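You operate a simulated robot arm through the tools that you are given. There is no shell and no other tool. Be economical: measure what you need, move in short steps, check, and stop when the job is done.

You run a simulated two-armed robot. Do the job below in one go: nothing can be reset, and whatever is moved stays where it is left.

TASK
Wipe the smear off the wide board, lay it square on the open case and weight it.
Fine: grey wiping block, put back; carry the board in both hands; black weight on top. Set down upright: grey wiping block. What is to be rubbed or washed off counts as gone when no trace of it is left.

The check looks at the end state, three seconds after you hand in, the way a careful person would. Anything else that was tipped, shoved, dropped, spilled or broken makes it a failure.

THE ROBOT
Two 7-joint arms with two-finger parallel grippers on one trunk, on a base that drives. Base frame: it is fixed to the floor where the robot stands at the start and does not move with it; the origin is under the middle of the robot, x ahead of it, y to its left, z up. Units: mm, rad, N and s.
The left shoulder is at the start at [61, 198, 979], the right one opposite. With the tool pointing down near the work surface each hand reaches from about 240 to 700 mm from the robot's upright axis, wherever it stands, measured 20 degrees to its own side. Places, roughly: open case on the plywood board [500, -100, 900]; top of the wide handled board [500, 700, 700]. Payload 1.57 kg a hand.
The tool frame of a hand sits at the grasp point between the pads (the TCP): z along the fingers, y along the line on which they close. The tips reach 30 mm beyond it. The gripper opens to 110 mm. The fingers are 24 mm wide and 12 mm thick; the gripper's body (48 by 112 mm) begins 78 mm behind the TCP.
Orientation is that of the tool frame in the base frame, as a unit quaternion [w, x, y, z]. With the fingers straight down and closing along the base's y, the tool's x points along the base's -x, its y along +y and its z along -z.

THE INTERFACE
- The arms move only by the tool jog_arm. It takes "left_plan", "right_plan" or both (then of equal length, played together; a hand with none holds still); each is a list of rows, each a list of 3 entries, a list of its own where there are three numbers: the shift along the tool's x, y, z in units of 30 mm (1.0 is 30 mm), then the turn, a rotation vector about the tool's x, y, z in units of 6 degrees (1.0 is 6 degrees), then the finger opening in mm, from 0 to 110. In form: [[[dx, dy, dz], [rx, ry, rz], gripper], ...]. A call has 1 to 12 rows; each row shifts and turns the commanded pose from where the row before left it, along the tool's axes as they then stand. A call with a number of a shift or a turn outside -1 to 1 is refused whole. A row lasts 0.2 s, in which the tool goes at most 50 mm and 0.15 rad; a call with a longer step from one row to the next is refused whole, and so is a gripper value outside its range. A pose out of reach is approached as far as the arm can. The call stops where the force on the tool passes 90 N (or 10 N more than at its start, if that is more) or the arm is blocked; 0.2 s more then pass. Each finger travels about 72 mm/s and halts on what it meets, pressing with about 27 N; the grip force reading is that of the motor and also rises with nothing between the fingers. The clock runs only during rows and for 0.2 s after the last one: add rows that do not move to give the fingers time. The reply holds the time, the measured pose of the TCP, the force on the tool along the base axes, the opening and the grip force, in the units named above and with some noise, with the torque about the TCP (base axes, N m) and any sound that the robot's microphone picked up.
- Cameras (640 x 400 px; columns grow to the right, rows downward): "scene" is now at [95.8, 21.6, 1552.2]; the picture's right is [0.31, -0.95, 0.00], its down [-0.82, -0.27, -0.51] and it looks along [0.48, 0.16, -0.86] (base axes); focal length 252 px, centre (320, 200). "left" rides on the left gripper at [70, -16, -141] in its tool frame; the picture's right is [0.23, 0.97, 0.00], its down [-0.85, 0.20, -0.48] and it looks along [-0.47, 0.11, 0.88] (tool axes); focal length 222 px, centre (320, 200). "right" rides on the right gripper at [70, 16, -141] in its tool frame; the picture's right is [-0.23, 0.97, 0.00], its down [-0.85, -0.20, -0.48] and it looks along [-0.47, -0.11, 0.88] (tool axes); focal length 222 px, centre (320, 200). There is no depth. A picture from a camera that has moved, and an enlarged one, comes with that camera's place and axes in the base frame and with its lens.
- grab_frame(camera): a new picture of that camera. The clock stands still meanwhile.
- lift_body(by): slides the trunk up (or, below 0, down) by that many mm; the arms and the scene camera ride with it, the base frame stays. It gives what a move gives, with no picture.
- steer(legs): drives the robot by 1 to 6 legs, each [ahead, left, turn to the left] in mm, mm and rad, along the robot's own axes; the way and the turn of a leg run together, so that a leg with both is an arc; at most 1500 mm and 3.142 rad a leg. The arms and the cameras ride along, it lands a little off, and it stops where it bumps. It gives what a move gives.
- pan_tilt(pan, tilt): turns the head with the scene camera to pan (to the left, within 1.501 rad either way) and tilt (down, from -0.506 to 1.204), counted from straight ahead of the robot. It gives what a move gives.
- close_up(camera, box): a new picture of the part [left, top, right, bottom] of that camera's present view, enlarged. The clock stands still meanwhile.
- close_job(): hands the job in; it is judged then, once.

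Go step by step. Nothing tells you exact positions but the pictures and the camera data: compare them with the known pose of the tool, close in by small moves and look again before you grip or let go. The budget is 120 turns and 100 pictures, counting those below and the enlarged ones. Unless the task says otherwise, let go and move clear before handing in, and close with one line.

The tools are called after ">>>" by a JSON object that holds its "method" and its "body". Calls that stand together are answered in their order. jog_arm: Moves the arms, as the interface text tells. Its arguments: {"type":"object","properties":{"left_plan":{"type":"array"},"right_plan":{"type":"array"}},"required":[]} The other tools are called the same way: lift_body (by) slides the trunk up or down; steer (legs) drives the base; pan_tilt (pan, tilt) turns the head that bears the scene camera; grab_frame (camera) takes a picture; close_up (camera, box) takes an enlarged picture of a part of a camera's view; close_job () hands the job in.

At the start:

```text
t: 0.0
left_tcp_pos: [358.1, 383.6, 1202.9]
left_tool_rot: [-0.001, 0.0, 1.0, 0.0]
left_contact_force: [-0.5, 0.3, 0.1]
left_moment: [-0.01, 0.02, -0.01]
left_opening: 109.9
left_grip_force: 0.1
right_tcp_pos: [309.0, 42.6, 1176.7]
right_tool_rot: [-0.001, 0.001, 1.0, 0.0]
right_contact_force: [-0.3, -0.4, -0.2]
right_moment: [0.01, 0.0, -0.01]
right_opening: 110.0
right_grip_force: 0.1
trunk travel left (down, up): [-575.0, 415.0]
robot x, y, heading: [-0.1, 1.5, -0.005]
head pan, tilt: [0.316, 1.035]
```

scene: 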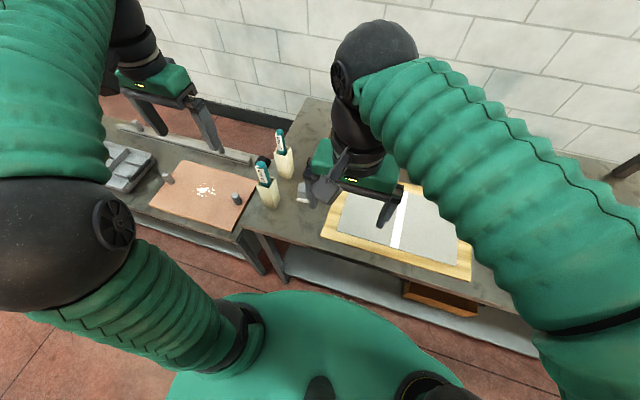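
right: 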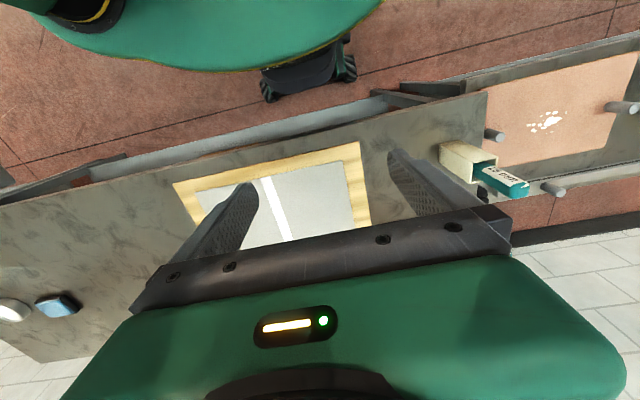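
left: 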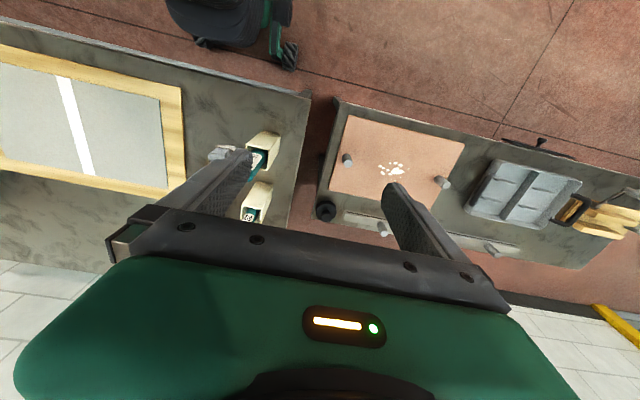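

I see two tables: on the right, a plywood board with a grey case; on the left, a lower table with the wide pink board carrying a white smear and having knobs. I'll look around more closely first.

>>> {"method": "close_up", "body": {"camera": "left", "box": [200, 90, 640, 280]}}

>>> {"method": "close_up", "body": {"camera": "scene", "box": [90, 100, 490, 300]}}

>>> {"method": "close_up", "body": {"camera": "right", "box": [0, 80, 400, 340]}}

```text
1.45 times, centred on (420, 185) of left
camera zoom: at [288.4, 368.9, 1345.0], right [-0.23, 0.97, 0.0], down [0.86, 0.2, 0.48], along [0.47, 0.11, -0.88], focal length 323 px, centre (174, 222)
```

zoom: 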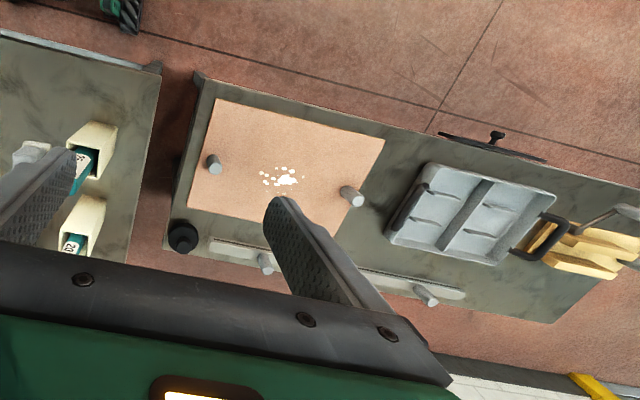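

```text
1.60 times, centred on (290, 200) of scene
camera zoom: at [95.8, 21.6, 1552.2], right [0.31, -0.95, 0.0], down [-0.82, -0.27, -0.51], along [0.48, 0.16, -0.86], focal length 403 px, centre (368, 200)
```

zoom: 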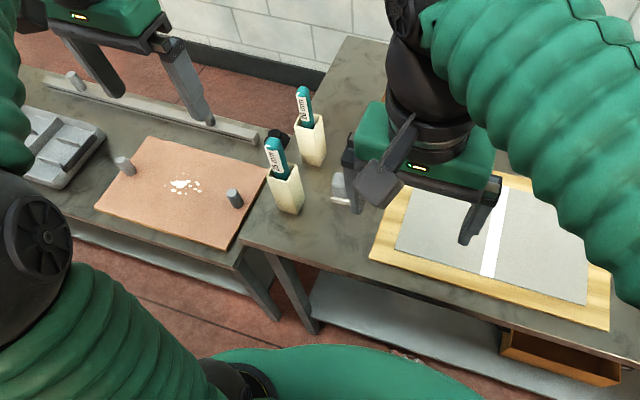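

```text
1.54 times, centred on (200, 210) of right
camera zoom: at [240.5, 59.6, 1317.9], right [0.23, 0.97, 0.0], down [0.86, -0.2, 0.48], along [0.47, -0.11, -0.88], focal length 342 px, centre (505, 185)
```

zoom: 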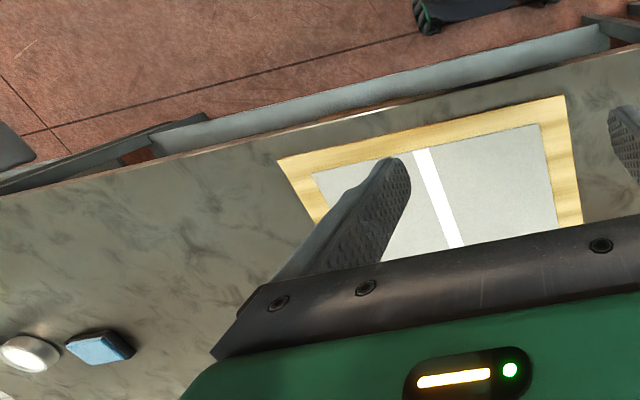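

Right arm hides the case; I move it rightward and look again with the head and the hand camera.

>>> {"method": "jog_arm", "body": {"right_plan": [[[0, -1, 0], [0, 0, 0], 110], [[0, -1, 0], [0, 0, 0], 110], [[0, -1, 0], [0, 0, 0], 110], [[0, -1, 0], [0, 0, 0], 110], [[0, -1, 0], [0, 0, 0], 110], [[0, -1, 0], [0, 0, 0], 110], [[0, -1, 0], [0, 0, 0], 110], [[0, -1, 0], [0, 0, 0], 110], [[0, -1, 0], [0, 0, 0], 110], [[0, -1, 0], [0, 0, 0], 110], [[0, -1, 0], [0, 0, 0], 110], [[0, -1, 0], [0, 0, 0], 110]]}}

>>> {"method": "pan_tilt", "body": {"pan": 0.0, "tilt": 0.9}}

>>> {"method": "grab_frame", "body": {"camera": "scene"}}

>>> {"method": "grab_frame", "body": {"camera": "right"}}

```text
t: 2.6
left_tcp_pos: [357.5, 383.2, 1203.7]
left_tool_rot: [-0.001, 0.001, 1.0, 0.0]
left_contact_force: [-1.1, -0.7, 0.3]
left_moment: [0.05, -0.02, 0.0]
left_opening: 109.9
left_grip_force: 0.0
right_tcp_pos: [312.3, -319.5, 1172.3]
right_tool_rot: [-0.001, -0.001, 1.0, 0.0]
right_contact_force: [-0.1, 0.6, 0.1]
right_moment: [0.01, -0.01, 0.02]
right_opening: 110.0
right_grip_force: 0.1
right hand out of reach, approached as far as the arm can: row 8
trunk travel left (down, up): [-575.0, 415.0]
robot x, y, heading: [5.3, 0.4, -0.002]
head pan, tilt: [0.316, 1.035]
```

```text
t: 3.4
left_tcp_pos: [357.8, 384.0, 1204.2]
left_tool_rot: [0.001, 0.0, 1.0, 0.0]
left_contact_force: [0.4, 0.3, 0.3]
left_moment: [0.0, -0.01, -0.01]
left_opening: 110.2
left_grip_force: 0.1
right_tcp_pos: [311.2, -318.3, 1172.8]
right_tool_rot: [0.0, 0.0, 1.0, 0.001]
right_contact_force: [0.1, -0.1, -0.4]
right_moment: [-0.02, 0.01, 0.0]
right_opening: 110.2
right_grip_force: 0.0
trunk travel left (down, up): [-575.0, 415.0]
robot x, y, heading: [-3.1, -0.5, -0.001]
head pan, tilt: [0.0, 0.901]
```

```text
93 pictures are left
camera scene: at [106.8, -0.9, 1561.8], right [0.0, -1.0, 0.0], down [-0.78, 0.0, -0.62], along [0.62, 0.0, -0.78], focal length 252 px, centre (320, 200)
```

scene: 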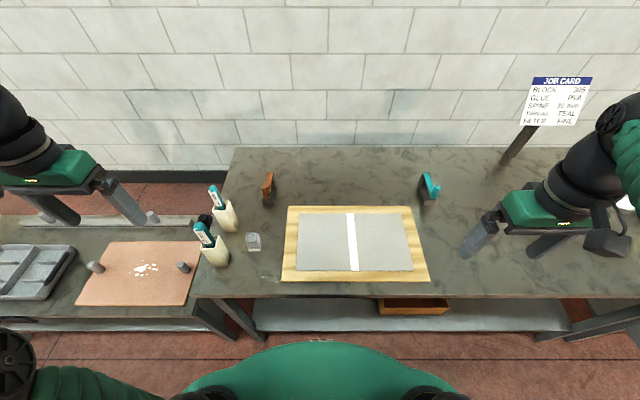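

```text
92 pictures are left
camera right: at [242.5, -301.1, 1313.3], right [0.23, 0.97, 0.0], down [0.86, -0.2, 0.48], along [0.47, -0.11, -0.88], focal length 222 px, centre (320, 200)
```

right: 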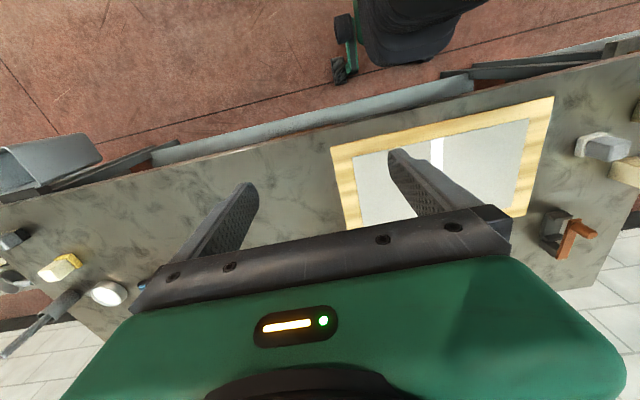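

The "case" is an open book cover (grey boards with white spine) on plywood. I'll read the job card and look to both sides for the block and the weight.

>>> {"method": "close_up", "body": {"camera": "scene", "box": [500, 60, 620, 135]}}

>>> {"method": "pan_tilt", "body": {"pan": 1.1, "tilt": 0.8}}

>>> {"method": "grab_frame", "body": {"camera": "scene"}}

>>> {"method": "pan_tilt", "body": {"pan": -0.9, "tilt": 0.8}}

>>> {"method": "grab_frame", "body": {"camera": "scene"}}

```text
5.33 times, centred on (560, 98) of scene
camera zoom: at [106.8, -0.9, 1561.8], right [0.0, -1.0, 0.0], down [-0.78, 0.0, -0.62], along [0.62, 0.0, -0.78], focal length 1342 px, centre (-960, 747)
```

zoom: 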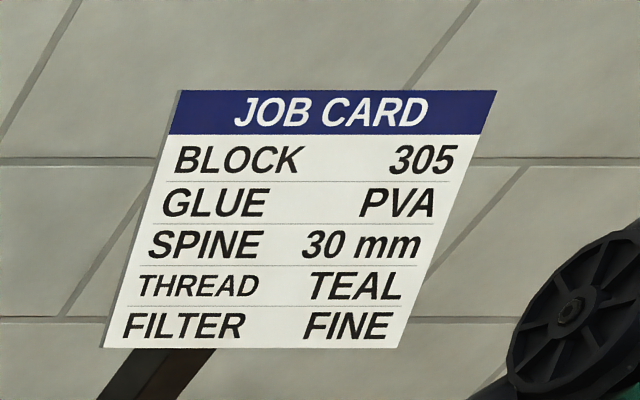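

```text
t: 4.7
left_tcp_pos: [358.3, 385.0, 1203.2]
left_tool_rot: [-0.001, 0.0, 1.0, 0.0]
left_contact_force: [-0.2, 0.1, -0.2]
left_moment: [0.02, 0.0, 0.03]
left_opening: 110.1
left_grip_force: 0.1
right_tcp_pos: [312.5, -318.0, 1171.8]
right_tool_rot: [-0.001, 0.0, 1.0, 0.0]
right_contact_force: [0.3, -0.2, -1.0]
right_moment: [0.0, -0.02, 0.03]
right_opening: 109.9
right_grip_force: 0.1
trunk travel left (down, up): [-575.0, 415.0]
robot x, y, heading: [0.8, 2.3, -0.0]
head pan, tilt: [1.1, 0.799]
```

```text
90 pictures are left
camera scene: at [68.0, 70.9, 1569.7], right [0.89, -0.45, 0.0], down [-0.33, -0.64, -0.7], along [0.32, 0.62, -0.72], focal length 252 px, centre (320, 200)
```

scene: 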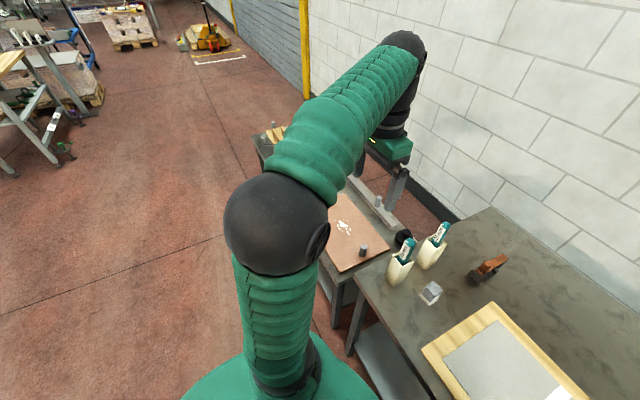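

```text
t: 6.7
left_tcp_pos: [359.1, 383.8, 1203.5]
left_tool_rot: [-0.001, 0.0, 1.0, 0.0]
left_contact_force: [-0.5, 0.1, -0.8]
left_moment: [0.02, 0.01, 0.03]
left_opening: 110.3
left_grip_force: 0.2
right_tcp_pos: [311.2, -317.1, 1171.9]
right_tool_rot: [-0.001, 0.0, 1.0, 0.001]
right_contact_force: [0.2, -0.3, 0.1]
right_moment: [-0.01, -0.01, -0.01]
right_opening: 110.1
right_grip_force: 0.1
trunk travel left (down, up): [-575.0, 415.0]
robot x, y, heading: [-2.0, -0.9, -0.001]
head pan, tilt: [-0.901, 0.799]
```

```text
89 pictures are left
camera scene: at [81.5, -64.2, 1569.7], right [-0.78, -0.62, 0.0], down [-0.45, 0.56, -0.7], along [0.43, -0.55, -0.72], focal length 252 px, centre (320, 200)
```

scene: 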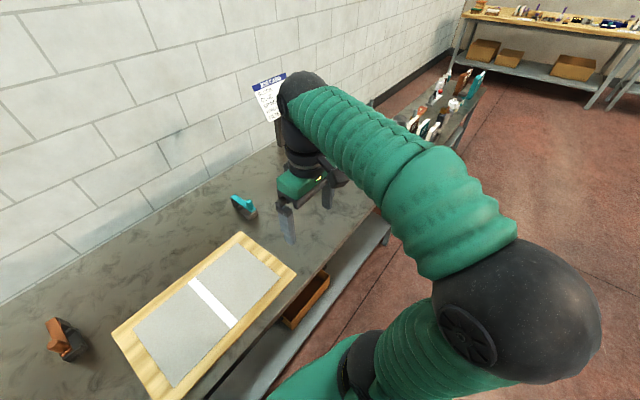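

The right end of the bench holds more items. I'll zoom on those and on the light-grey item by the two holders.

>>> {"method": "close_up", "body": {"camera": "right", "box": [0, 210, 200, 360]}}

>>> {"method": "close_up", "body": {"camera": "right", "box": [520, 100, 640, 270]}}

>>> {"method": "pan_tilt", "body": {"pan": 0.5, "tilt": 0.8}}

>>> {"method": "close_up", "body": {"camera": "scene", "box": [200, 120, 440, 270]}}

```text
2.67 times, centred on (100, 285) of right
camera zoom: at [242.6, -301.1, 1313.3], right [0.23, 0.97, 0.0], down [0.86, -0.2, 0.48], along [0.47, -0.11, -0.88], focal length 592 px, centre (907, -27)
```

zoom: 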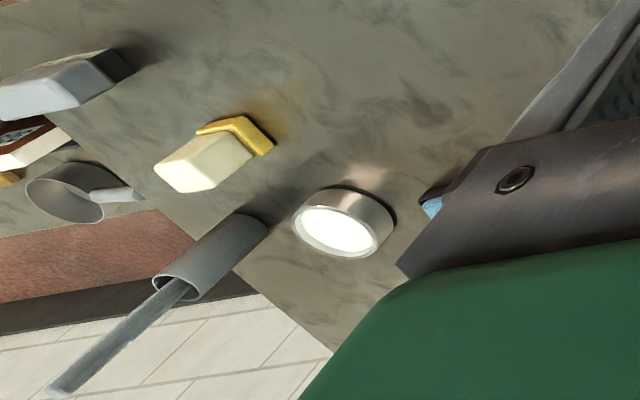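

```text
2.35 times, centred on (580, 185) of right
camera zoom: at [242.6, -301.1, 1313.3], right [0.23, 0.97, 0.0], down [0.86, -0.2, 0.48], along [0.47, -0.11, -0.88], focal length 523 px, centre (-292, 235)
```

zoom: 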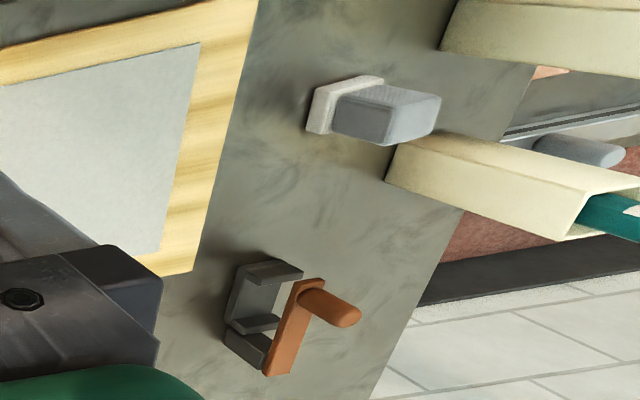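

```text
t: 8.2
left_tcp_pos: [358.1, 384.1, 1203.3]
left_tool_rot: [-0.001, -0.001, 1.0, 0.0]
left_contact_force: [-1.0, 0.9, 0.4]
left_moment: [0.02, 0.0, 0.0]
left_opening: 109.9
left_grip_force: 0.2
right_tcp_pos: [311.4, -318.9, 1172.8]
right_tool_rot: [0.0, 0.0, 1.0, 0.0]
right_contact_force: [0.1, -0.2, 0.8]
right_moment: [0.0, 0.02, 0.0]
right_opening: 109.8
right_grip_force: 0.1
trunk travel left (down, up): [-575.0, 415.0]
robot x, y, heading: [0.5, -3.8, 0.002]
head pan, tilt: [0.499, 0.799]
```

```text
2.67 times, centred on (320, 195) of scene
camera zoom: at [102.2, 37.7, 1569.7], right [0.48, -0.88, 0.0], down [-0.63, -0.34, -0.7], along [0.61, 0.33, -0.72], focal length 671 px, centre (320, 213)
```

zoom: 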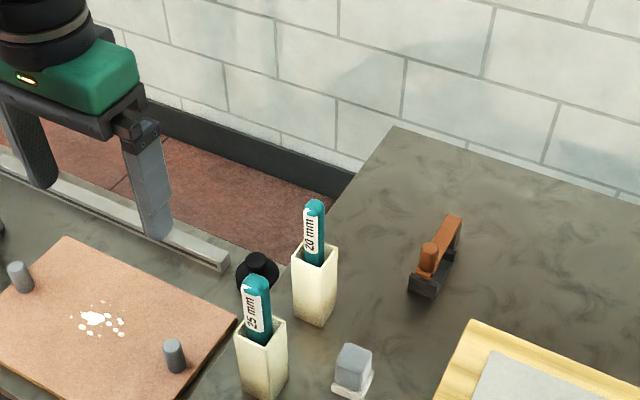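

The grey block with pale pad near [~600, 250] looks like a wiper, but there are lookalikes at the right end. I'll drive right to compare before deciding.

>>> {"method": "steer", "body": {"legs": [[0, -600, 0]]}}

>>> {"method": "pan_tilt", "body": {"pan": -0.25, "tilt": 0.75}}

>>> {"method": "grab_frame", "body": {"camera": "scene"}}

>>> {"method": "grab_frame", "body": {"camera": "right"}}

```text
t: 11.5
left_tcp_pos: [358.4, -190.9, 1201.7]
left_tool_rot: [-0.001, 0.0, 1.0, -0.002]
left_contact_force: [0.2, 0.4, -0.4]
left_moment: [-0.02, 0.01, 0.01]
left_opening: 110.0
left_grip_force: 0.1
right_tcp_pos: [313.9, -892.5, 1173.8]
right_tool_rot: [-0.001, -0.002, 1.0, -0.002]
right_contact_force: [-0.6, 1.0, -0.4]
right_moment: [-0.01, -0.02, -0.01]
right_opening: 109.9
right_grip_force: 0.1
trunk travel left (down, up): [-575.0, 415.0]
robot x, y, heading: [0.8, -579.6, 0.006]
head pan, tilt: [0.499, 0.799]
```

```text
t: 12.6
left_tcp_pos: [357.9, -194.2, 1203.8]
left_tool_rot: [-0.001, -0.002, 1.0, 0.0]
left_contact_force: [-0.2, 0.4, -1.0]
left_moment: [0.01, 0.0, 0.01]
left_opening: 110.2
left_grip_force: 0.1
right_tcp_pos: [313.5, -896.9, 1172.3]
right_tool_rot: [0.0, -0.002, 1.0, 0.0]
right_contact_force: [-0.3, 0.5, -0.4]
right_moment: [0.0, -0.01, 0.02]
right_opening: 110.0
right_grip_force: 0.0
trunk travel left (down, up): [-575.0, 415.0]
robot x, y, heading: [0.7, -577.5, 0.003]
head pan, tilt: [-0.25, 0.75]
```

```text
85 pictures are left
camera scene: at [112.7, -600.9, 1573.7], right [-0.24, -0.97, 0.0], down [-0.66, 0.17, -0.73], along [0.71, -0.18, -0.68], focal length 252 px, centre (320, 200)
```

scene: 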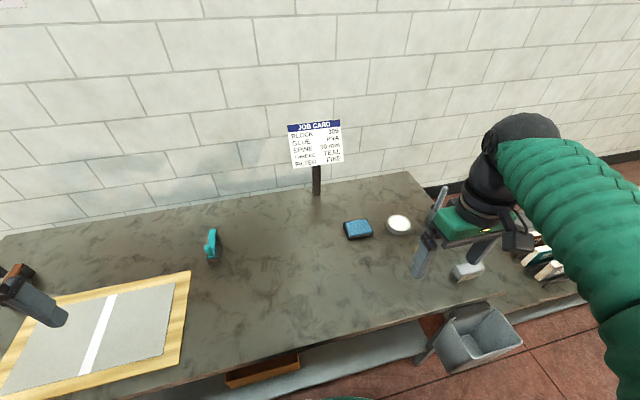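

```text
84 pictures are left
camera right: at [244.6, -880.4, 1313.2], right [0.22, 0.97, 0.0], down [0.86, -0.2, 0.48], along [0.47, -0.11, -0.88], focal length 222 px, centre (320, 200)
```

right: 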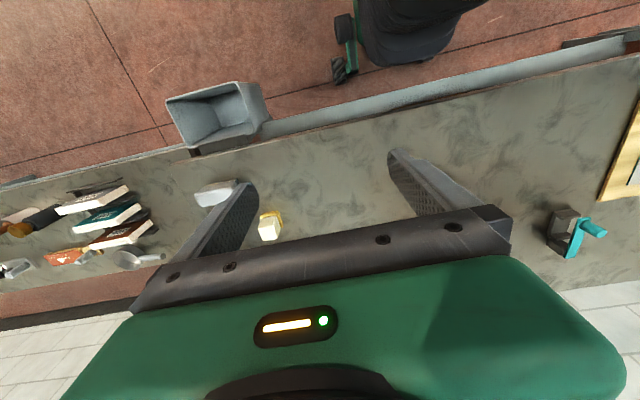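

>>> {"method": "close_up", "body": {"camera": "right", "box": [0, 160, 300, 290]}}

>>> {"method": "close_up", "body": {"camera": "scene", "box": [330, 190, 600, 300]}}

```text
2.13 times, centred on (150, 225) of right
camera zoom: at [244.6, -880.4, 1313.2], right [0.22, 0.97, 0.0], down [0.86, -0.2, 0.48], along [0.47, -0.11, -0.88], focal length 474 px, centre (683, 147)
```

zoom: 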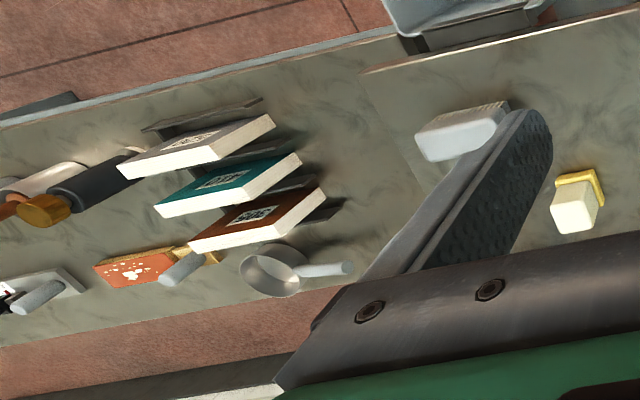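

```text
2.37 times, centred on (465, 245) of scene
camera zoom: at [112.7, -600.9, 1573.7], right [-0.24, -0.97, 0.0], down [-0.66, 0.17, -0.73], along [0.71, -0.18, -0.68], focal length 597 px, centre (-24, 93)
```

zoom: 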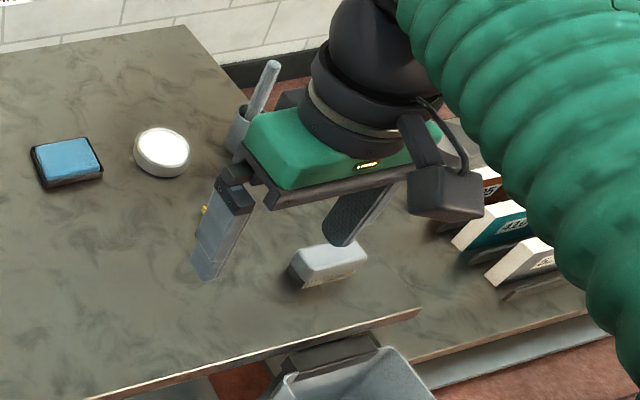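

Three candidates: the small grey block on a pale pad, the small cream block on a yellow pad, and a long pale block at the right end. I'll get unobstructed looks at the latter two.

>>> {"method": "jog_arm", "body": {"right_plan": [[[0, 1, -1], [0, 0, 0], 110], [[0, 1, -1], [0, 0, 0], 110], [[0, 1, -1], [0, 0, 0], 110], [[0, 1, -1], [0, 0, 0], 110], [[0, 1, 0], [0, 0, 0], 110], [[0, 1, 0], [0, 0, 0], 110]]}}

>>> {"method": "close_up", "body": {"camera": "right", "box": [60, 140, 260, 265]}}

>>> {"method": "close_up", "body": {"camera": "scene", "box": [400, 200, 560, 300]}}

>>> {"method": "grab_frame", "body": {"camera": "left"}}

```text
t: 14.0
left_tcp_pos: [358.5, -194.3, 1203.6]
left_tool_rot: [-0.001, -0.002, 1.0, 0.0]
left_contact_force: [-0.5, 0.5, -0.3]
left_moment: [-0.01, 0.03, 0.04]
left_opening: 109.8
left_grip_force: 0.0
right_tcp_pos: [308.1, -714.8, 1291.5]
right_tool_rot: [-0.001, -0.002, 1.0, -0.001]
right_contact_force: [-0.3, 1.2, 0.1]
right_moment: [-0.01, -0.01, 0.03]
right_opening: 110.0
right_grip_force: 0.1
trunk travel left (down, up): [-575.0, 415.0]
robot x, y, heading: [-2.4, -579.1, 0.006]
head pan, tilt: [-0.25, 0.75]
```

```text
3.20 times, centred on (160, 202) of right
camera zoom: at [240.5, -698.8, 1432.8], right [0.22, 0.97, 0.0], down [0.86, -0.2, 0.48], along [0.47, -0.11, -0.88], focal length 711 px, centre (832, 192)
```

zoom: 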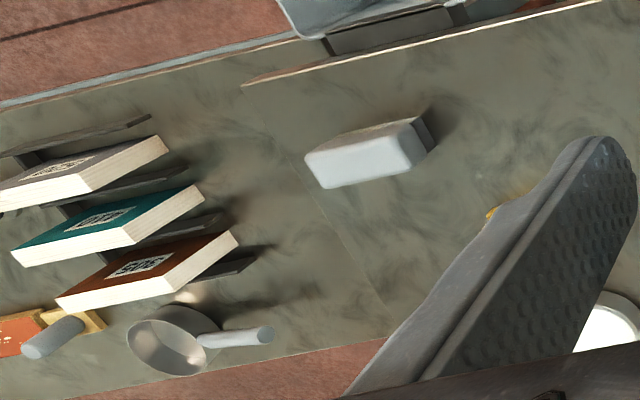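

```text
4.00 times, centred on (480, 250) of scene
camera zoom: at [113.0, -599.0, 1573.7], right [-0.24, -0.97, 0.0], down [-0.66, 0.17, -0.73], along [0.71, -0.18, -0.68], focal length 1007 px, centre (-320, 0)
```

zoom: 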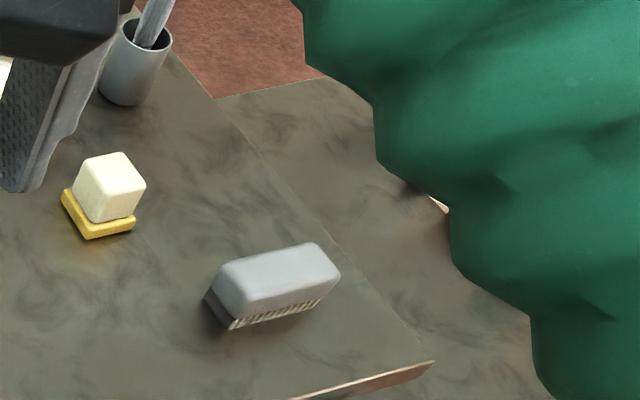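

```text
79 pictures are left
camera left: at [288.1, -209.8, 1345.0], right [-0.23, 0.97, 0.0], down [0.85, 0.2, 0.48], along [0.46, 0.11, -0.88], focal length 222 px, centre (320, 200)
```

left: 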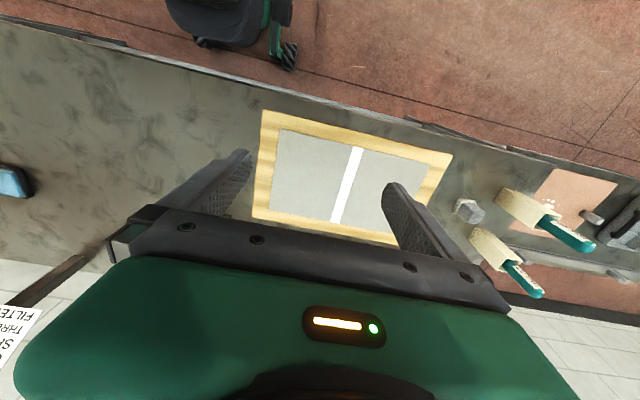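

The long one is a bristle brush, so the wiping block is the small grey one on the pale pad, about [470, 195, 920]. I'll drive back to pick it with the left hand.

>>> {"method": "steer", "body": {"legs": [[0, 605, 0]]}}

>>> {"method": "pan_tilt", "body": {"pan": 0.3, "tilt": 0.95}}

>>> {"method": "grab_frame", "body": {"camera": "scene"}}

>>> {"method": "grab_frame", "body": {"camera": "left"}}

```text
t: 17.5
left_tcp_pos: [354.3, 420.0, 1204.1]
left_tool_rot: [-0.001, -0.004, 1.0, 0.002]
left_contact_force: [0.3, 0.3, -0.6]
left_moment: [0.0, 0.03, 0.0]
left_opening: 109.8
left_grip_force: 0.1
right_tcp_pos: [306.9, -104.5, 1291.2]
right_tool_rot: [0.0, -0.003, 1.0, 0.002]
right_contact_force: [-0.3, 1.0, 0.2]
right_moment: [0.0, 0.0, -0.01]
right_opening: 110.0
right_grip_force: 0.0
trunk travel left (down, up): [-575.0, 415.0]
robot x, y, heading: [-3.8, 38.2, 0.007]
head pan, tilt: [-0.25, 0.75]
```

```text
t: 18.4
left_tcp_pos: [353.6, 423.7, 1203.1]
left_tool_rot: [-0.001, -0.004, 1.0, 0.0]
left_contact_force: [-0.5, 0.5, 0.2]
left_moment: [0.03, 0.0, -0.02]
left_opening: 110.0
left_grip_force: 0.0
right_tcp_pos: [307.8, -99.5, 1291.7]
right_tool_rot: [0.001, -0.003, 1.0, -0.001]
right_contact_force: [0.5, -0.8, 0.1]
right_moment: [-0.01, 0.01, 0.0]
right_opening: 109.8
right_grip_force: 0.1
trunk travel left (down, up): [-575.0, 415.0]
robot x, y, heading: [-3.9, 34.0, 0.005]
head pan, tilt: [0.3, 0.949]
```

```text
78 pictures are left
camera scene: at [98.7, 58.6, 1558.2], right [0.3, -0.95, 0.0], down [-0.78, -0.25, -0.58], along [0.55, 0.18, -0.81], focal length 252 px, centre (320, 200)
```

scene: 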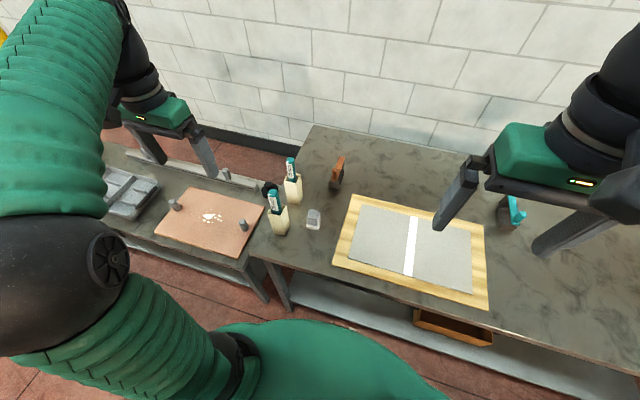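

```text
77 pictures are left
camera left: at [283.6, 406.9, 1345.3], right [-0.23, 0.97, 0.0], down [0.85, 0.21, 0.48], along [0.46, 0.11, -0.88], focal length 222 px, centre (320, 200)
```

left: 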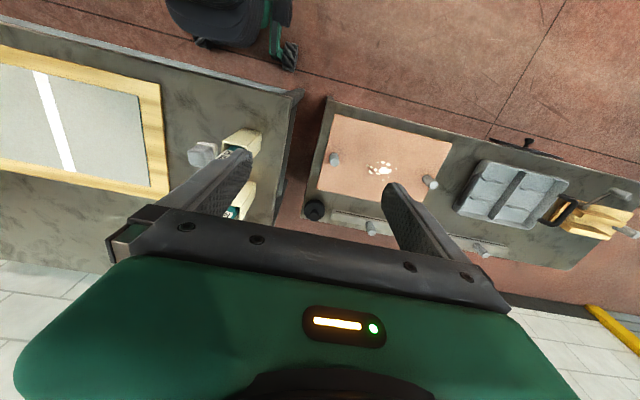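

>>> {"method": "close_up", "body": {"camera": "scene", "box": [250, 150, 370, 250]}}

>>> {"method": "close_up", "body": {"camera": "left", "box": [160, 110, 280, 220]}}

```text
4.00 times, centred on (310, 200) of scene
camera zoom: at [98.7, 58.6, 1558.2], right [0.3, -0.95, 0.0], down [-0.78, -0.25, -0.58], along [0.55, 0.18, -0.81], focal length 1007 px, centre (360, 200)
```

zoom: 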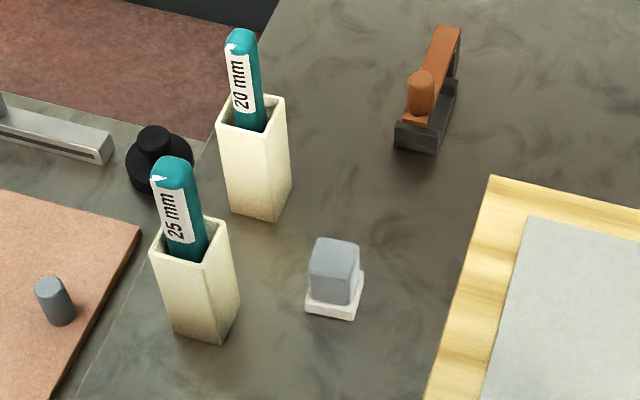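

```text
3.64 times, centred on (220, 165) of left
camera zoom: at [283.6, 406.9, 1345.3], right [-0.23, 0.97, 0.0], down [0.85, 0.21, 0.48], along [0.46, 0.11, -0.88], focal length 808 px, centre (684, 327)
```

zoom: 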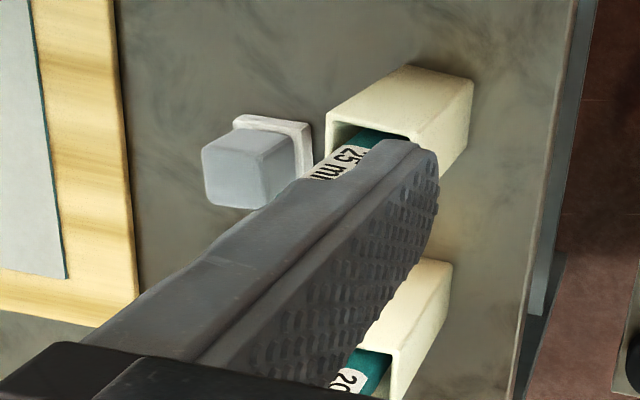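

Block pad is about 40 mm square, aligned with the axes, centred near [464, 198]; the holders stand at y≈285, so I'll close the fingers along x. Moving above it with left hand and turning 90°.

>>> {"method": "jog_arm", "body": {"left_plan": [[[-0.46, -0.94, 0.47], [0, 0, 0], 110], [[-0.46, -0.94, 0.47], [0, 0, 0], 110], [[-0.46, -0.94, 0.47], [0, 0, 0], 110], [[-0.46, -0.94, 0.47], [0, 0, 0], 110], [[-0.46, -0.94, 0.47], [0, 0, 0], 110], [[-0.46, -0.94, 0.47], [0, 0, 0], 110], [[-0.46, -0.94, 0.47], [0, 0, 0], 110], [[-0.46, -0.94, 0.47], [0, 0, 0], 110], [[0, 0, 0], [0, 0, -1], 110], [[0, 0, 0], [0, 0, -1], 110], [[0, 0, 0], [0, 0, -1], 110], [[0, 0, 0], [0, 0, -1], 110]]}}

>>> {"method": "jog_arm", "body": {"left_plan": [[[0, 0, 0], [0, 0, -1], 110], [[0, 0, 0], [0, 0, -1], 110], [[0, 0, 0], [0, 0, -1], 110], [[0, 0, 0], [0, 0, -1], 110], [[0, 0, 0], [0, 0, -1], 110], [[0, 0, 0], [0, 0, -1], 110], [[0, 0, 0], [0, 0, -1], 110], [[0, 0, 0], [0, 0, -1], 110], [[0, 0, 0], [0, 0, -1], 110], [[0, 0, 0], [0, 0, -1], 110], [[0, 0, 0], [0, 0, -1], 110]]}}

>>> {"method": "grab_frame", "body": {"camera": "left"}}

```text
t: 21.0
left_tcp_pos: [464.3, 198.5, 1090.0]
left_tool_rot: [0.0, -0.212, 0.977, 0.0]
left_contact_force: [0.5, 0.3, 0.2]
left_moment: [0.02, 0.01, 0.03]
left_opening: 109.8
left_grip_force: 0.0
right_tcp_pos: [305.6, -99.2, 1292.3]
right_tool_rot: [0.0, -0.004, 1.0, 0.001]
right_contact_force: [0.9, -0.2, 0.5]
right_moment: [-0.01, 0.0, -0.03]
right_opening: 110.0
right_grip_force: 0.0
trunk travel left (down, up): [-575.0, 415.0]
robot x, y, heading: [-5.7, 38.7, 0.006]
head pan, tilt: [0.3, 0.949]
```

```text
t: 23.4
left_tcp_pos: [465.1, 199.2, 1090.1]
left_tool_rot: [0.0, 0.71, -0.704, -0.001]
left_contact_force: [0.1, -0.5, -0.1]
left_moment: [-0.02, -0.01, 0.03]
left_opening: 110.2
left_grip_force: 0.1
right_tcp_pos: [306.6, -99.7, 1291.4]
right_tool_rot: [0.0, -0.003, 1.0, 0.001]
right_contact_force: [0.3, -0.3, 0.6]
right_moment: [-0.03, 0.01, -0.04]
right_opening: 109.9
right_grip_force: 0.0
trunk travel left (down, up): [-575.0, 415.0]
robot x, y, heading: [-0.4, 40.7, 0.002]
head pan, tilt: [0.3, 0.949]
```

```text
74 pictures are left
camera left: at [481.1, 129.1, 1232.6], right [-0.97, -0.24, 0.0], down [-0.21, 0.85, 0.48], along [-0.11, 0.47, -0.88], focal length 222 px, centre (320, 200)
```

left: 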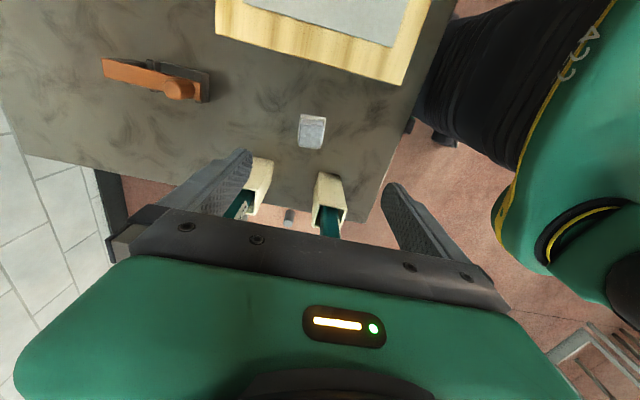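

>>> {"method": "jog_arm", "body": {"left_plan": [[[0, -0.1, 0.8], [0, 0, 0], 110], [[0, -0.1, 0.8], [0, 0, 0], 110], [[0, -0.1, 0.8], [0, 0, 0], 110], [[0, 0, 0.6], [0, 0, 0], 110]]}}

>>> {"method": "grab_frame", "body": {"camera": "left"}}

>>> {"method": "close_up", "body": {"camera": "scene", "box": [250, 150, 370, 250]}}

```text
t: 24.4
left_tcp_pos: [475.1, 197.5, 1002.7]
left_tool_rot: [0.001, 0.71, -0.705, -0.002]
left_contact_force: [-0.2, 0.4, 0.8]
left_moment: [-0.02, 0.04, -0.02]
left_opening: 110.2
left_grip_force: 0.1
right_tcp_pos: [306.7, -99.3, 1291.8]
right_tool_rot: [-0.002, -0.003, 1.0, 0.0]
right_contact_force: [0.7, 0.1, 0.5]
right_moment: [-0.03, -0.01, 0.0]
right_opening: 109.9
right_grip_force: 0.0
trunk travel left (down, up): [-575.0, 415.0]
robot x, y, heading: [-2.7, 33.6, 0.004]
head pan, tilt: [0.3, 0.949]
```

```text
73 pictures are left
camera left: at [490.9, 128.9, 1143.9], right [-0.97, -0.23, 0.0], down [-0.2, 0.85, 0.48], along [-0.11, 0.47, -0.88], focal length 222 px, centre (320, 200)
```

left: 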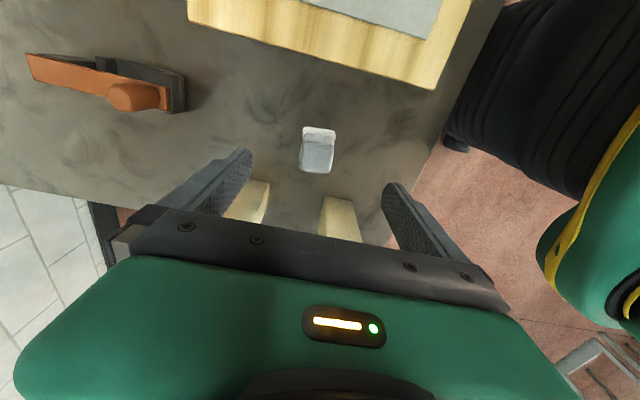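

```text
4.00 times, centred on (310, 200) of scene
camera zoom: at [99.8, 58.1, 1558.1], right [0.3, -0.95, 0.0], down [-0.78, -0.25, -0.58], along [0.55, 0.18, -0.81], focal length 1007 px, centre (360, 200)
```

zoom: 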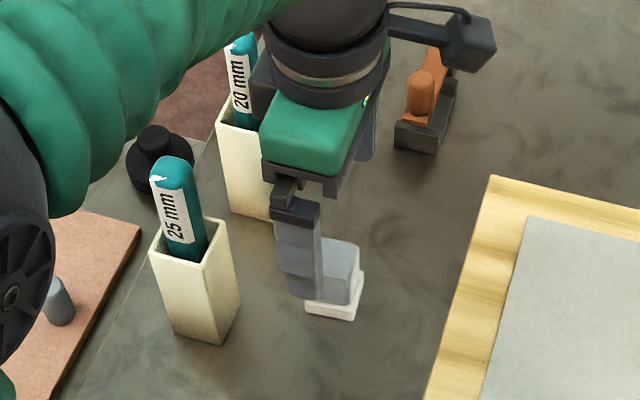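

>>> {"method": "jog_arm", "body": {"left_plan": [[[0.1, -0.1, 0.6], [0, 0, 0], 110], [[0, 0, 0.63], [0, 0, 0], 110]]}}

>>> {"method": "grab_frame", "body": {"camera": "left"}}

```text
t: 25.0
left_tcp_pos: [478.7, 196.3, 963.9]
left_tool_rot: [0.001, 0.71, -0.705, 0.0]
left_contact_force: [-0.1, -0.1, 0.2]
left_moment: [0.01, 0.04, 0.0]
left_opening: 109.7
left_grip_force: 0.1
right_tcp_pos: [306.6, -100.9, 1291.8]
right_tool_rot: [0.0, -0.003, 1.0, 0.0]
right_contact_force: [-0.2, 1.2, -0.2]
right_moment: [0.03, 0.0, 0.0]
right_opening: 110.2
right_grip_force: 0.1
trunk travel left (down, up): [-575.0, 415.0]
robot x, y, heading: [-3.8, 39.1, 0.007]
head pan, tilt: [0.3, 0.949]
```

```text
71 pictures are left
camera left: at [495.1, 126.6, 1105.4], right [-0.97, -0.23, 0.0], down [-0.2, 0.85, 0.48], along [-0.11, 0.47, -0.88], focal length 222 px, centre (320, 200)
```

left: 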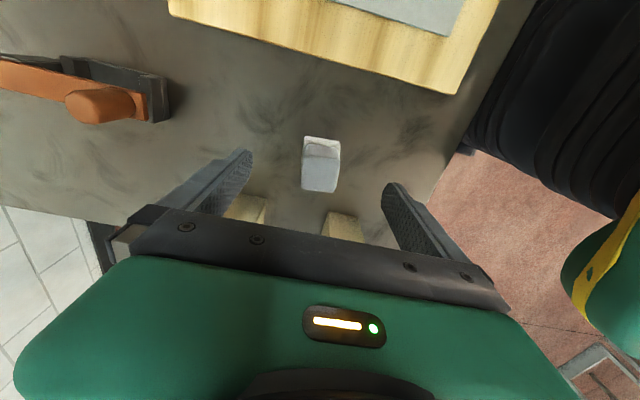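

Centred. I go down to about z=936 and close.

>>> {"method": "jog_arm", "body": {"left_plan": [[[0, 0, 0.45], [0, 0, 0], 110], [[0, 0, 0.45], [0, 0, 0], 110]]}}

>>> {"method": "grab_frame", "body": {"camera": "left"}}

>>> {"method": "close_up", "body": {"camera": "scene", "box": [250, 150, 370, 250]}}

```text
t: 25.6
left_tcp_pos: [478.3, 195.3, 939.0]
left_tool_rot: [0.001, 0.709, -0.705, 0.0]
left_contact_force: [0.1, 0.0, -0.6]
left_moment: [0.0, -0.02, -0.02]
left_opening: 110.0
left_grip_force: 0.1
right_tcp_pos: [306.6, -99.9, 1291.4]
right_tool_rot: [-0.001, -0.003, 1.0, -0.001]
right_contact_force: [0.5, 1.1, 0.5]
right_moment: [0.02, 0.02, -0.01]
right_opening: 109.9
right_grip_force: 0.0
trunk travel left (down, up): [-575.0, 415.0]
robot x, y, heading: [0.6, 31.7, 0.007]
head pan, tilt: [0.3, 0.949]
```

```text
70 pictures are left
camera left: at [495.0, 125.3, 1080.1], right [-0.97, -0.23, 0.0], down [-0.2, 0.85, 0.48], along [-0.11, 0.47, -0.88], focal length 222 px, centre (320, 200)
```

left: 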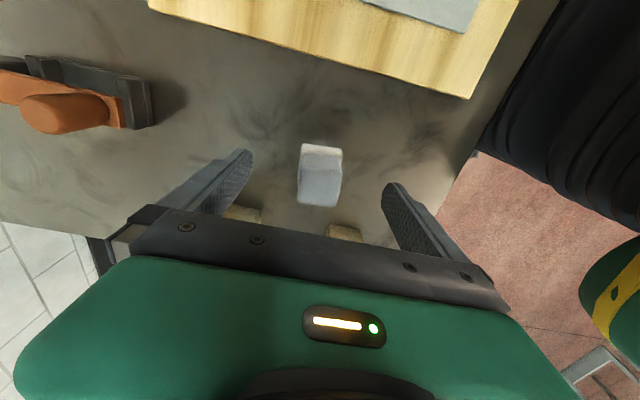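

```text
4.00 times, centred on (310, 200) of scene
camera zoom: at [100.0, 58.0, 1558.1], right [0.3, -0.95, 0.0], down [-0.78, -0.25, -0.58], along [0.55, 0.18, -0.81], focal length 1007 px, centre (360, 200)
```

zoom: 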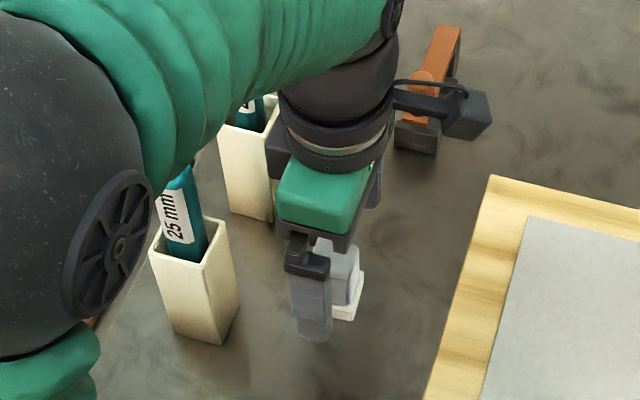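

>>> {"method": "jog_arm", "body": {"left_plan": [[[0, 0, 0.1], [0, 0, 0], 60], [[0, 0, 0], [0, 0, 0], 25], [[0, 0, 0], [0, 0, 0], 15], [[0, 0, 0], [0, 0, 0], 15], [[0, 0, 0], [0, 0, 0], 15]]}}

>>> {"method": "grab_frame", "body": {"camera": "left"}}

```text
t: 26.8
left_tcp_pos: [477.3, 194.5, 934.8]
left_tool_rot: [0.001, 0.71, -0.704, 0.0]
left_contact_force: [-1.0, 0.3, 0.7]
left_moment: [0.0, 0.03, -0.04]
left_opening: 33.1
left_grip_force: 27.0
right_tcp_pos: [306.6, -99.1, 1291.5]
right_tool_rot: [0.0, -0.004, 1.0, 0.0]
right_contact_force: [-0.7, 0.9, 0.1]
right_moment: [0.05, 0.01, 0.0]
right_opening: 110.0
right_grip_force: 0.2
trunk travel left (down, up): [-575.0, 415.0]
robot x, y, heading: [-1.1, 38.8, 0.009]
head pan, tilt: [0.3, 0.949]
```

```text
68 pictures are left
camera left: at [494.4, 125.6, 1076.7], right [-0.97, -0.23, 0.0], down [-0.2, 0.85, 0.48], along [-0.11, 0.47, -0.88], focal length 222 px, centre (320, 200)
```

left: 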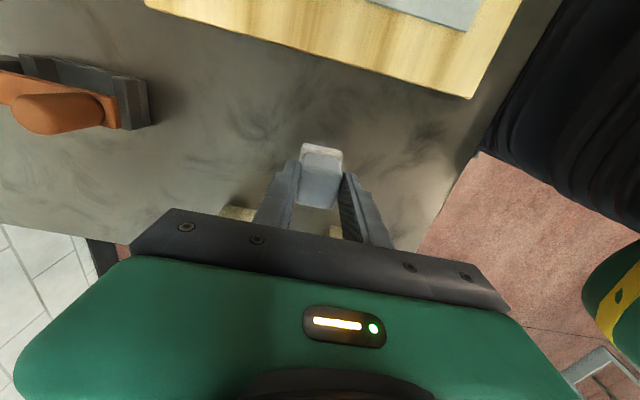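

Gripped (33 mm). I note the put-back pose TCP [477, 194.5, 935]. Lifting well above the brush tops and driving left to the board.

>>> {"method": "jog_arm", "body": {"left_plan": [[[0, 0, -0.5], [0, 0, 0], 15], [[0, 0, -1], [0, 0, 0], 15], [[0, 0, -1], [0, 0, 0], 15], [[0, 0, -1], [0, 0, 0], 15], [[0, 0, -1], [0, 0, 0], 15], [[0, 0, -1], [0, 0, 0], 15], [[0, 0, -1], [0, 0, 0], 15], [[0, 0, -1], [0, 0, 0], 15], [[0, 0, -1], [0, 0, 0], 15]]}}

>>> {"method": "steer", "body": {"legs": [[0, 455, 0]]}}

>>> {"method": "pan_tilt", "body": {"pan": 0.3, "tilt": 1.0}}

>>> {"method": "grab_frame", "body": {"camera": "scene"}}

>>> {"method": "grab_frame", "body": {"camera": "left"}}

```text
t: 28.8
left_tcp_pos: [476.8, 196.2, 1190.2]
left_tool_rot: [0.0, 0.71, -0.704, 0.0]
left_contact_force: [-0.5, 0.3, -0.2]
left_moment: [0.01, -0.01, 0.01]
left_opening: 14.9
left_grip_force: 0.1
right_tcp_pos: [305.6, -99.8, 1291.9]
right_tool_rot: [0.0, -0.003, 1.0, 0.0]
right_contact_force: [-0.2, 0.6, -0.3]
right_moment: [0.0, -0.06, -0.02]
right_opening: 109.9
right_grip_force: 0.0
trunk travel left (down, up): [-575.0, 415.0]
robot x, y, heading: [-2.9, 35.3, 0.013]
head pan, tilt: [0.3, 0.949]
```

```text
t: 31.6
left_tcp_pos: [469.5, 648.8, 1190.2]
left_tool_rot: [-0.001, 0.713, -0.701, -0.004]
left_contact_force: [-0.2, -0.3, 0.6]
left_moment: [0.05, 0.0, -0.01]
left_opening: 15.1
left_grip_force: 0.0
right_tcp_pos: [302.9, 350.9, 1289.9]
right_tool_rot: [0.0, -0.009, 1.0, 0.004]
right_contact_force: [-0.8, -0.5, 0.4]
right_moment: [0.08, -0.04, 0.02]
right_opening: 110.0
right_grip_force: 0.0
trunk travel left (down, up): [-575.0, 415.0]
robot x, y, heading: [-8.2, 490.4, 0.018]
head pan, tilt: [0.3, 0.949]
```

```text
t: 32.2
left_tcp_pos: [468.7, 652.3, 1189.8]
left_tool_rot: [0.0, 0.714, -0.701, -0.001]
left_contact_force: [0.0, -0.6, -0.5]
left_moment: [0.0, 0.0, -0.02]
left_opening: 15.0
left_grip_force: 0.1
right_tcp_pos: [302.3, 355.3, 1290.2]
right_tool_rot: [-0.001, -0.008, 1.0, 0.002]
right_contact_force: [0.9, -0.1, -0.3]
right_moment: [0.05, 0.02, 0.02]
right_opening: 110.0
right_grip_force: 0.1
trunk travel left (down, up): [-575.0, 415.0]
robot x, y, heading: [-7.2, 490.8, 0.017]
head pan, tilt: [0.3, 1.0]
```

```text
67 pictures are left
camera scene: at [90.6, 510.2, 1554.6], right [0.31, -0.95, 0.0], down [-0.8, -0.26, -0.54], along [0.51, 0.17, -0.84], focal length 252 px, centre (320, 200)
```

scene: 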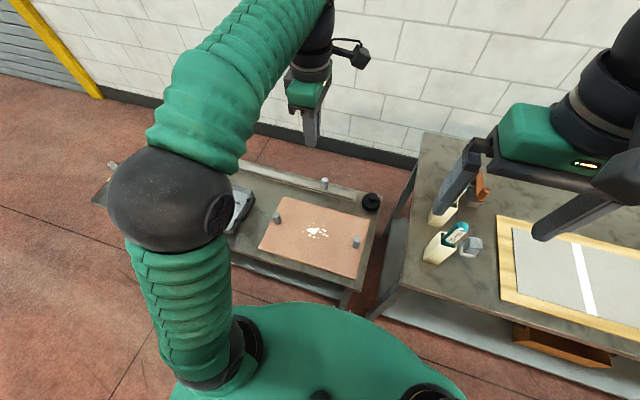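

```text
66 pictures are left
camera left: at [486.4, 583.9, 1332.0], right [-0.97, -0.24, 0.0], down [-0.21, 0.85, 0.48], along [-0.12, 0.47, -0.88], focal length 222 px, centre (320, 200)
```

left: 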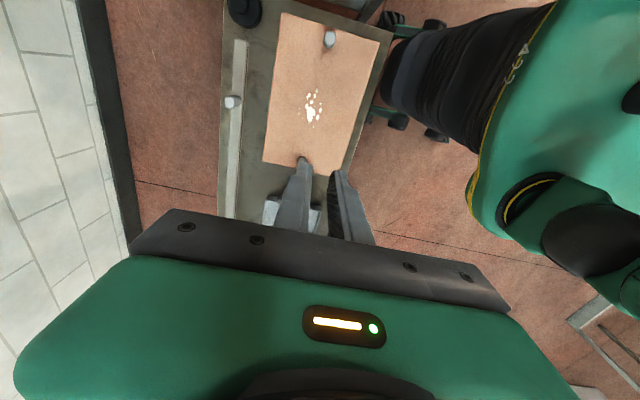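

The grip closed to 15 mm with nothing held: the block slipped out at the lift and is still on the bench. I drive back and inspect it.

>>> {"method": "close_up", "body": {"camera": "scene", "box": [400, 190, 520, 290]}}

>>> {"method": "close_up", "body": {"camera": "right", "box": [100, 50, 540, 325]}}

```text
4.00 times, centred on (460, 240) of scene
camera zoom: at [90.6, 510.2, 1554.6], right [0.31, -0.95, 0.0], down [-0.8, -0.26, -0.54], along [0.51, 0.17, -0.84], focal length 1007 px, centre (-240, 40)
```

zoom: 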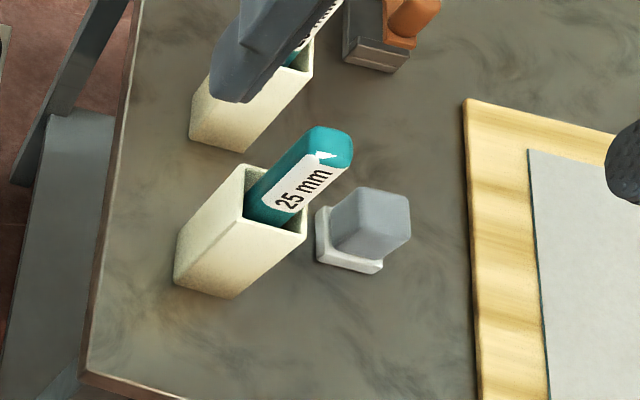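

```text
1.45 times, centred on (320, 188) of right
camera zoom: at [232.9, 371.5, 1432.5], right [0.21, 0.98, 0.0], down [0.86, -0.19, 0.48], along [0.47, -0.1, -0.88], focal length 323 px, centre (320, 218)
```

zoom: 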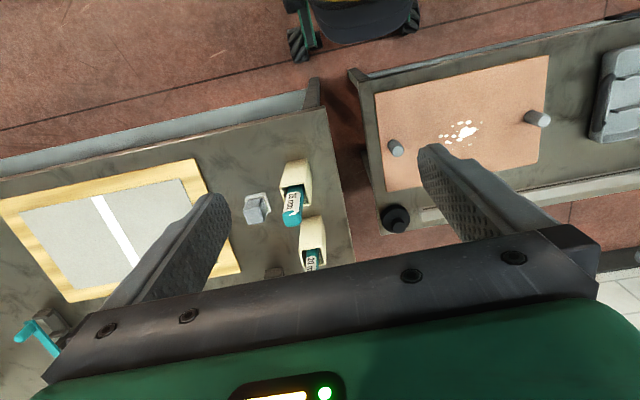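

Block is still upright in its place; the bench is nearer z≈875, so I gripped only its top. I drive back and grip about 16 mm lower.

>>> {"method": "steer", "body": {"legs": [[8, -455, -0.016]]}}

>>> {"method": "jog_arm", "body": {"left_plan": [[[0, 0, 0], [0, 0, 0], 110], [[0, 0, 0], [0, 0, 0], 110], [[0, 0, 0], [0, 0, 0], 110], [[0, 0, 0], [0, 0, 0], 110]]}}

>>> {"method": "grab_frame", "body": {"camera": "left"}}

```text
t: 34.9
left_tcp_pos: [483.9, 211.7, 1189.2]
left_tool_rot: [-0.002, -0.704, 0.71, -0.003]
left_contact_force: [-0.7, 0.3, -0.9]
left_moment: [-0.03, 0.02, 0.0]
left_opening: 15.0
left_grip_force: 0.1
right_tcp_pos: [306.5, -80.2, 1293.7]
right_tool_rot: [0.0, 0.007, 1.0, -0.003]
right_contact_force: [-0.5, 0.6, 0.4]
right_moment: [-0.01, -0.01, -0.03]
right_opening: 110.0
right_grip_force: 0.1
trunk travel left (down, up): [-575.0, 415.0]
robot x, y, heading: [0.8, 54.8, -0.007]
head pan, tilt: [0.3, 1.0]
```

```text
t: 35.9
left_tcp_pos: [483.6, 205.3, 1189.7]
left_tool_rot: [-0.001, -0.703, 0.711, -0.001]
left_contact_force: [0.2, -0.2, -0.3]
left_moment: [0.02, 0.02, 0.01]
left_opening: 110.3
left_grip_force: 0.1
right_tcp_pos: [306.8, -87.8, 1291.2]
right_tool_rot: [0.0, 0.006, 1.0, 0.0]
right_contact_force: [0.9, -0.3, -0.1]
right_moment: [0.02, 0.01, -0.02]
right_opening: 110.1
right_grip_force: 0.0
trunk travel left (down, up): [-575.0, 415.0]
robot x, y, heading: [1.1, 56.0, -0.011]
head pan, tilt: [0.3, 1.0]
```

```text
63 pictures are left
camera left: at [497.6, 135.3, 1332.3], right [-0.98, -0.22, 0.0], down [-0.19, 0.86, 0.48], along [-0.1, 0.47, -0.88], focal length 222 px, centre (320, 200)
```

left: 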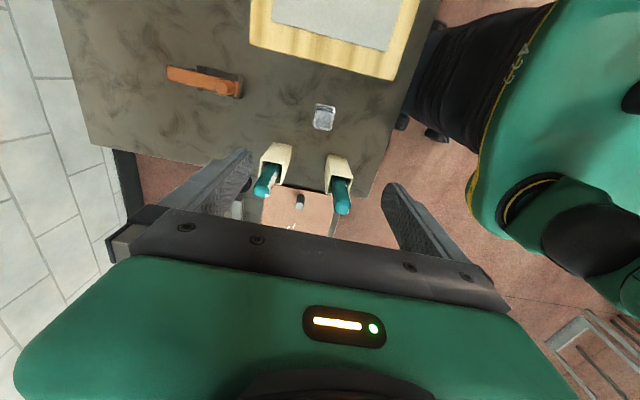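

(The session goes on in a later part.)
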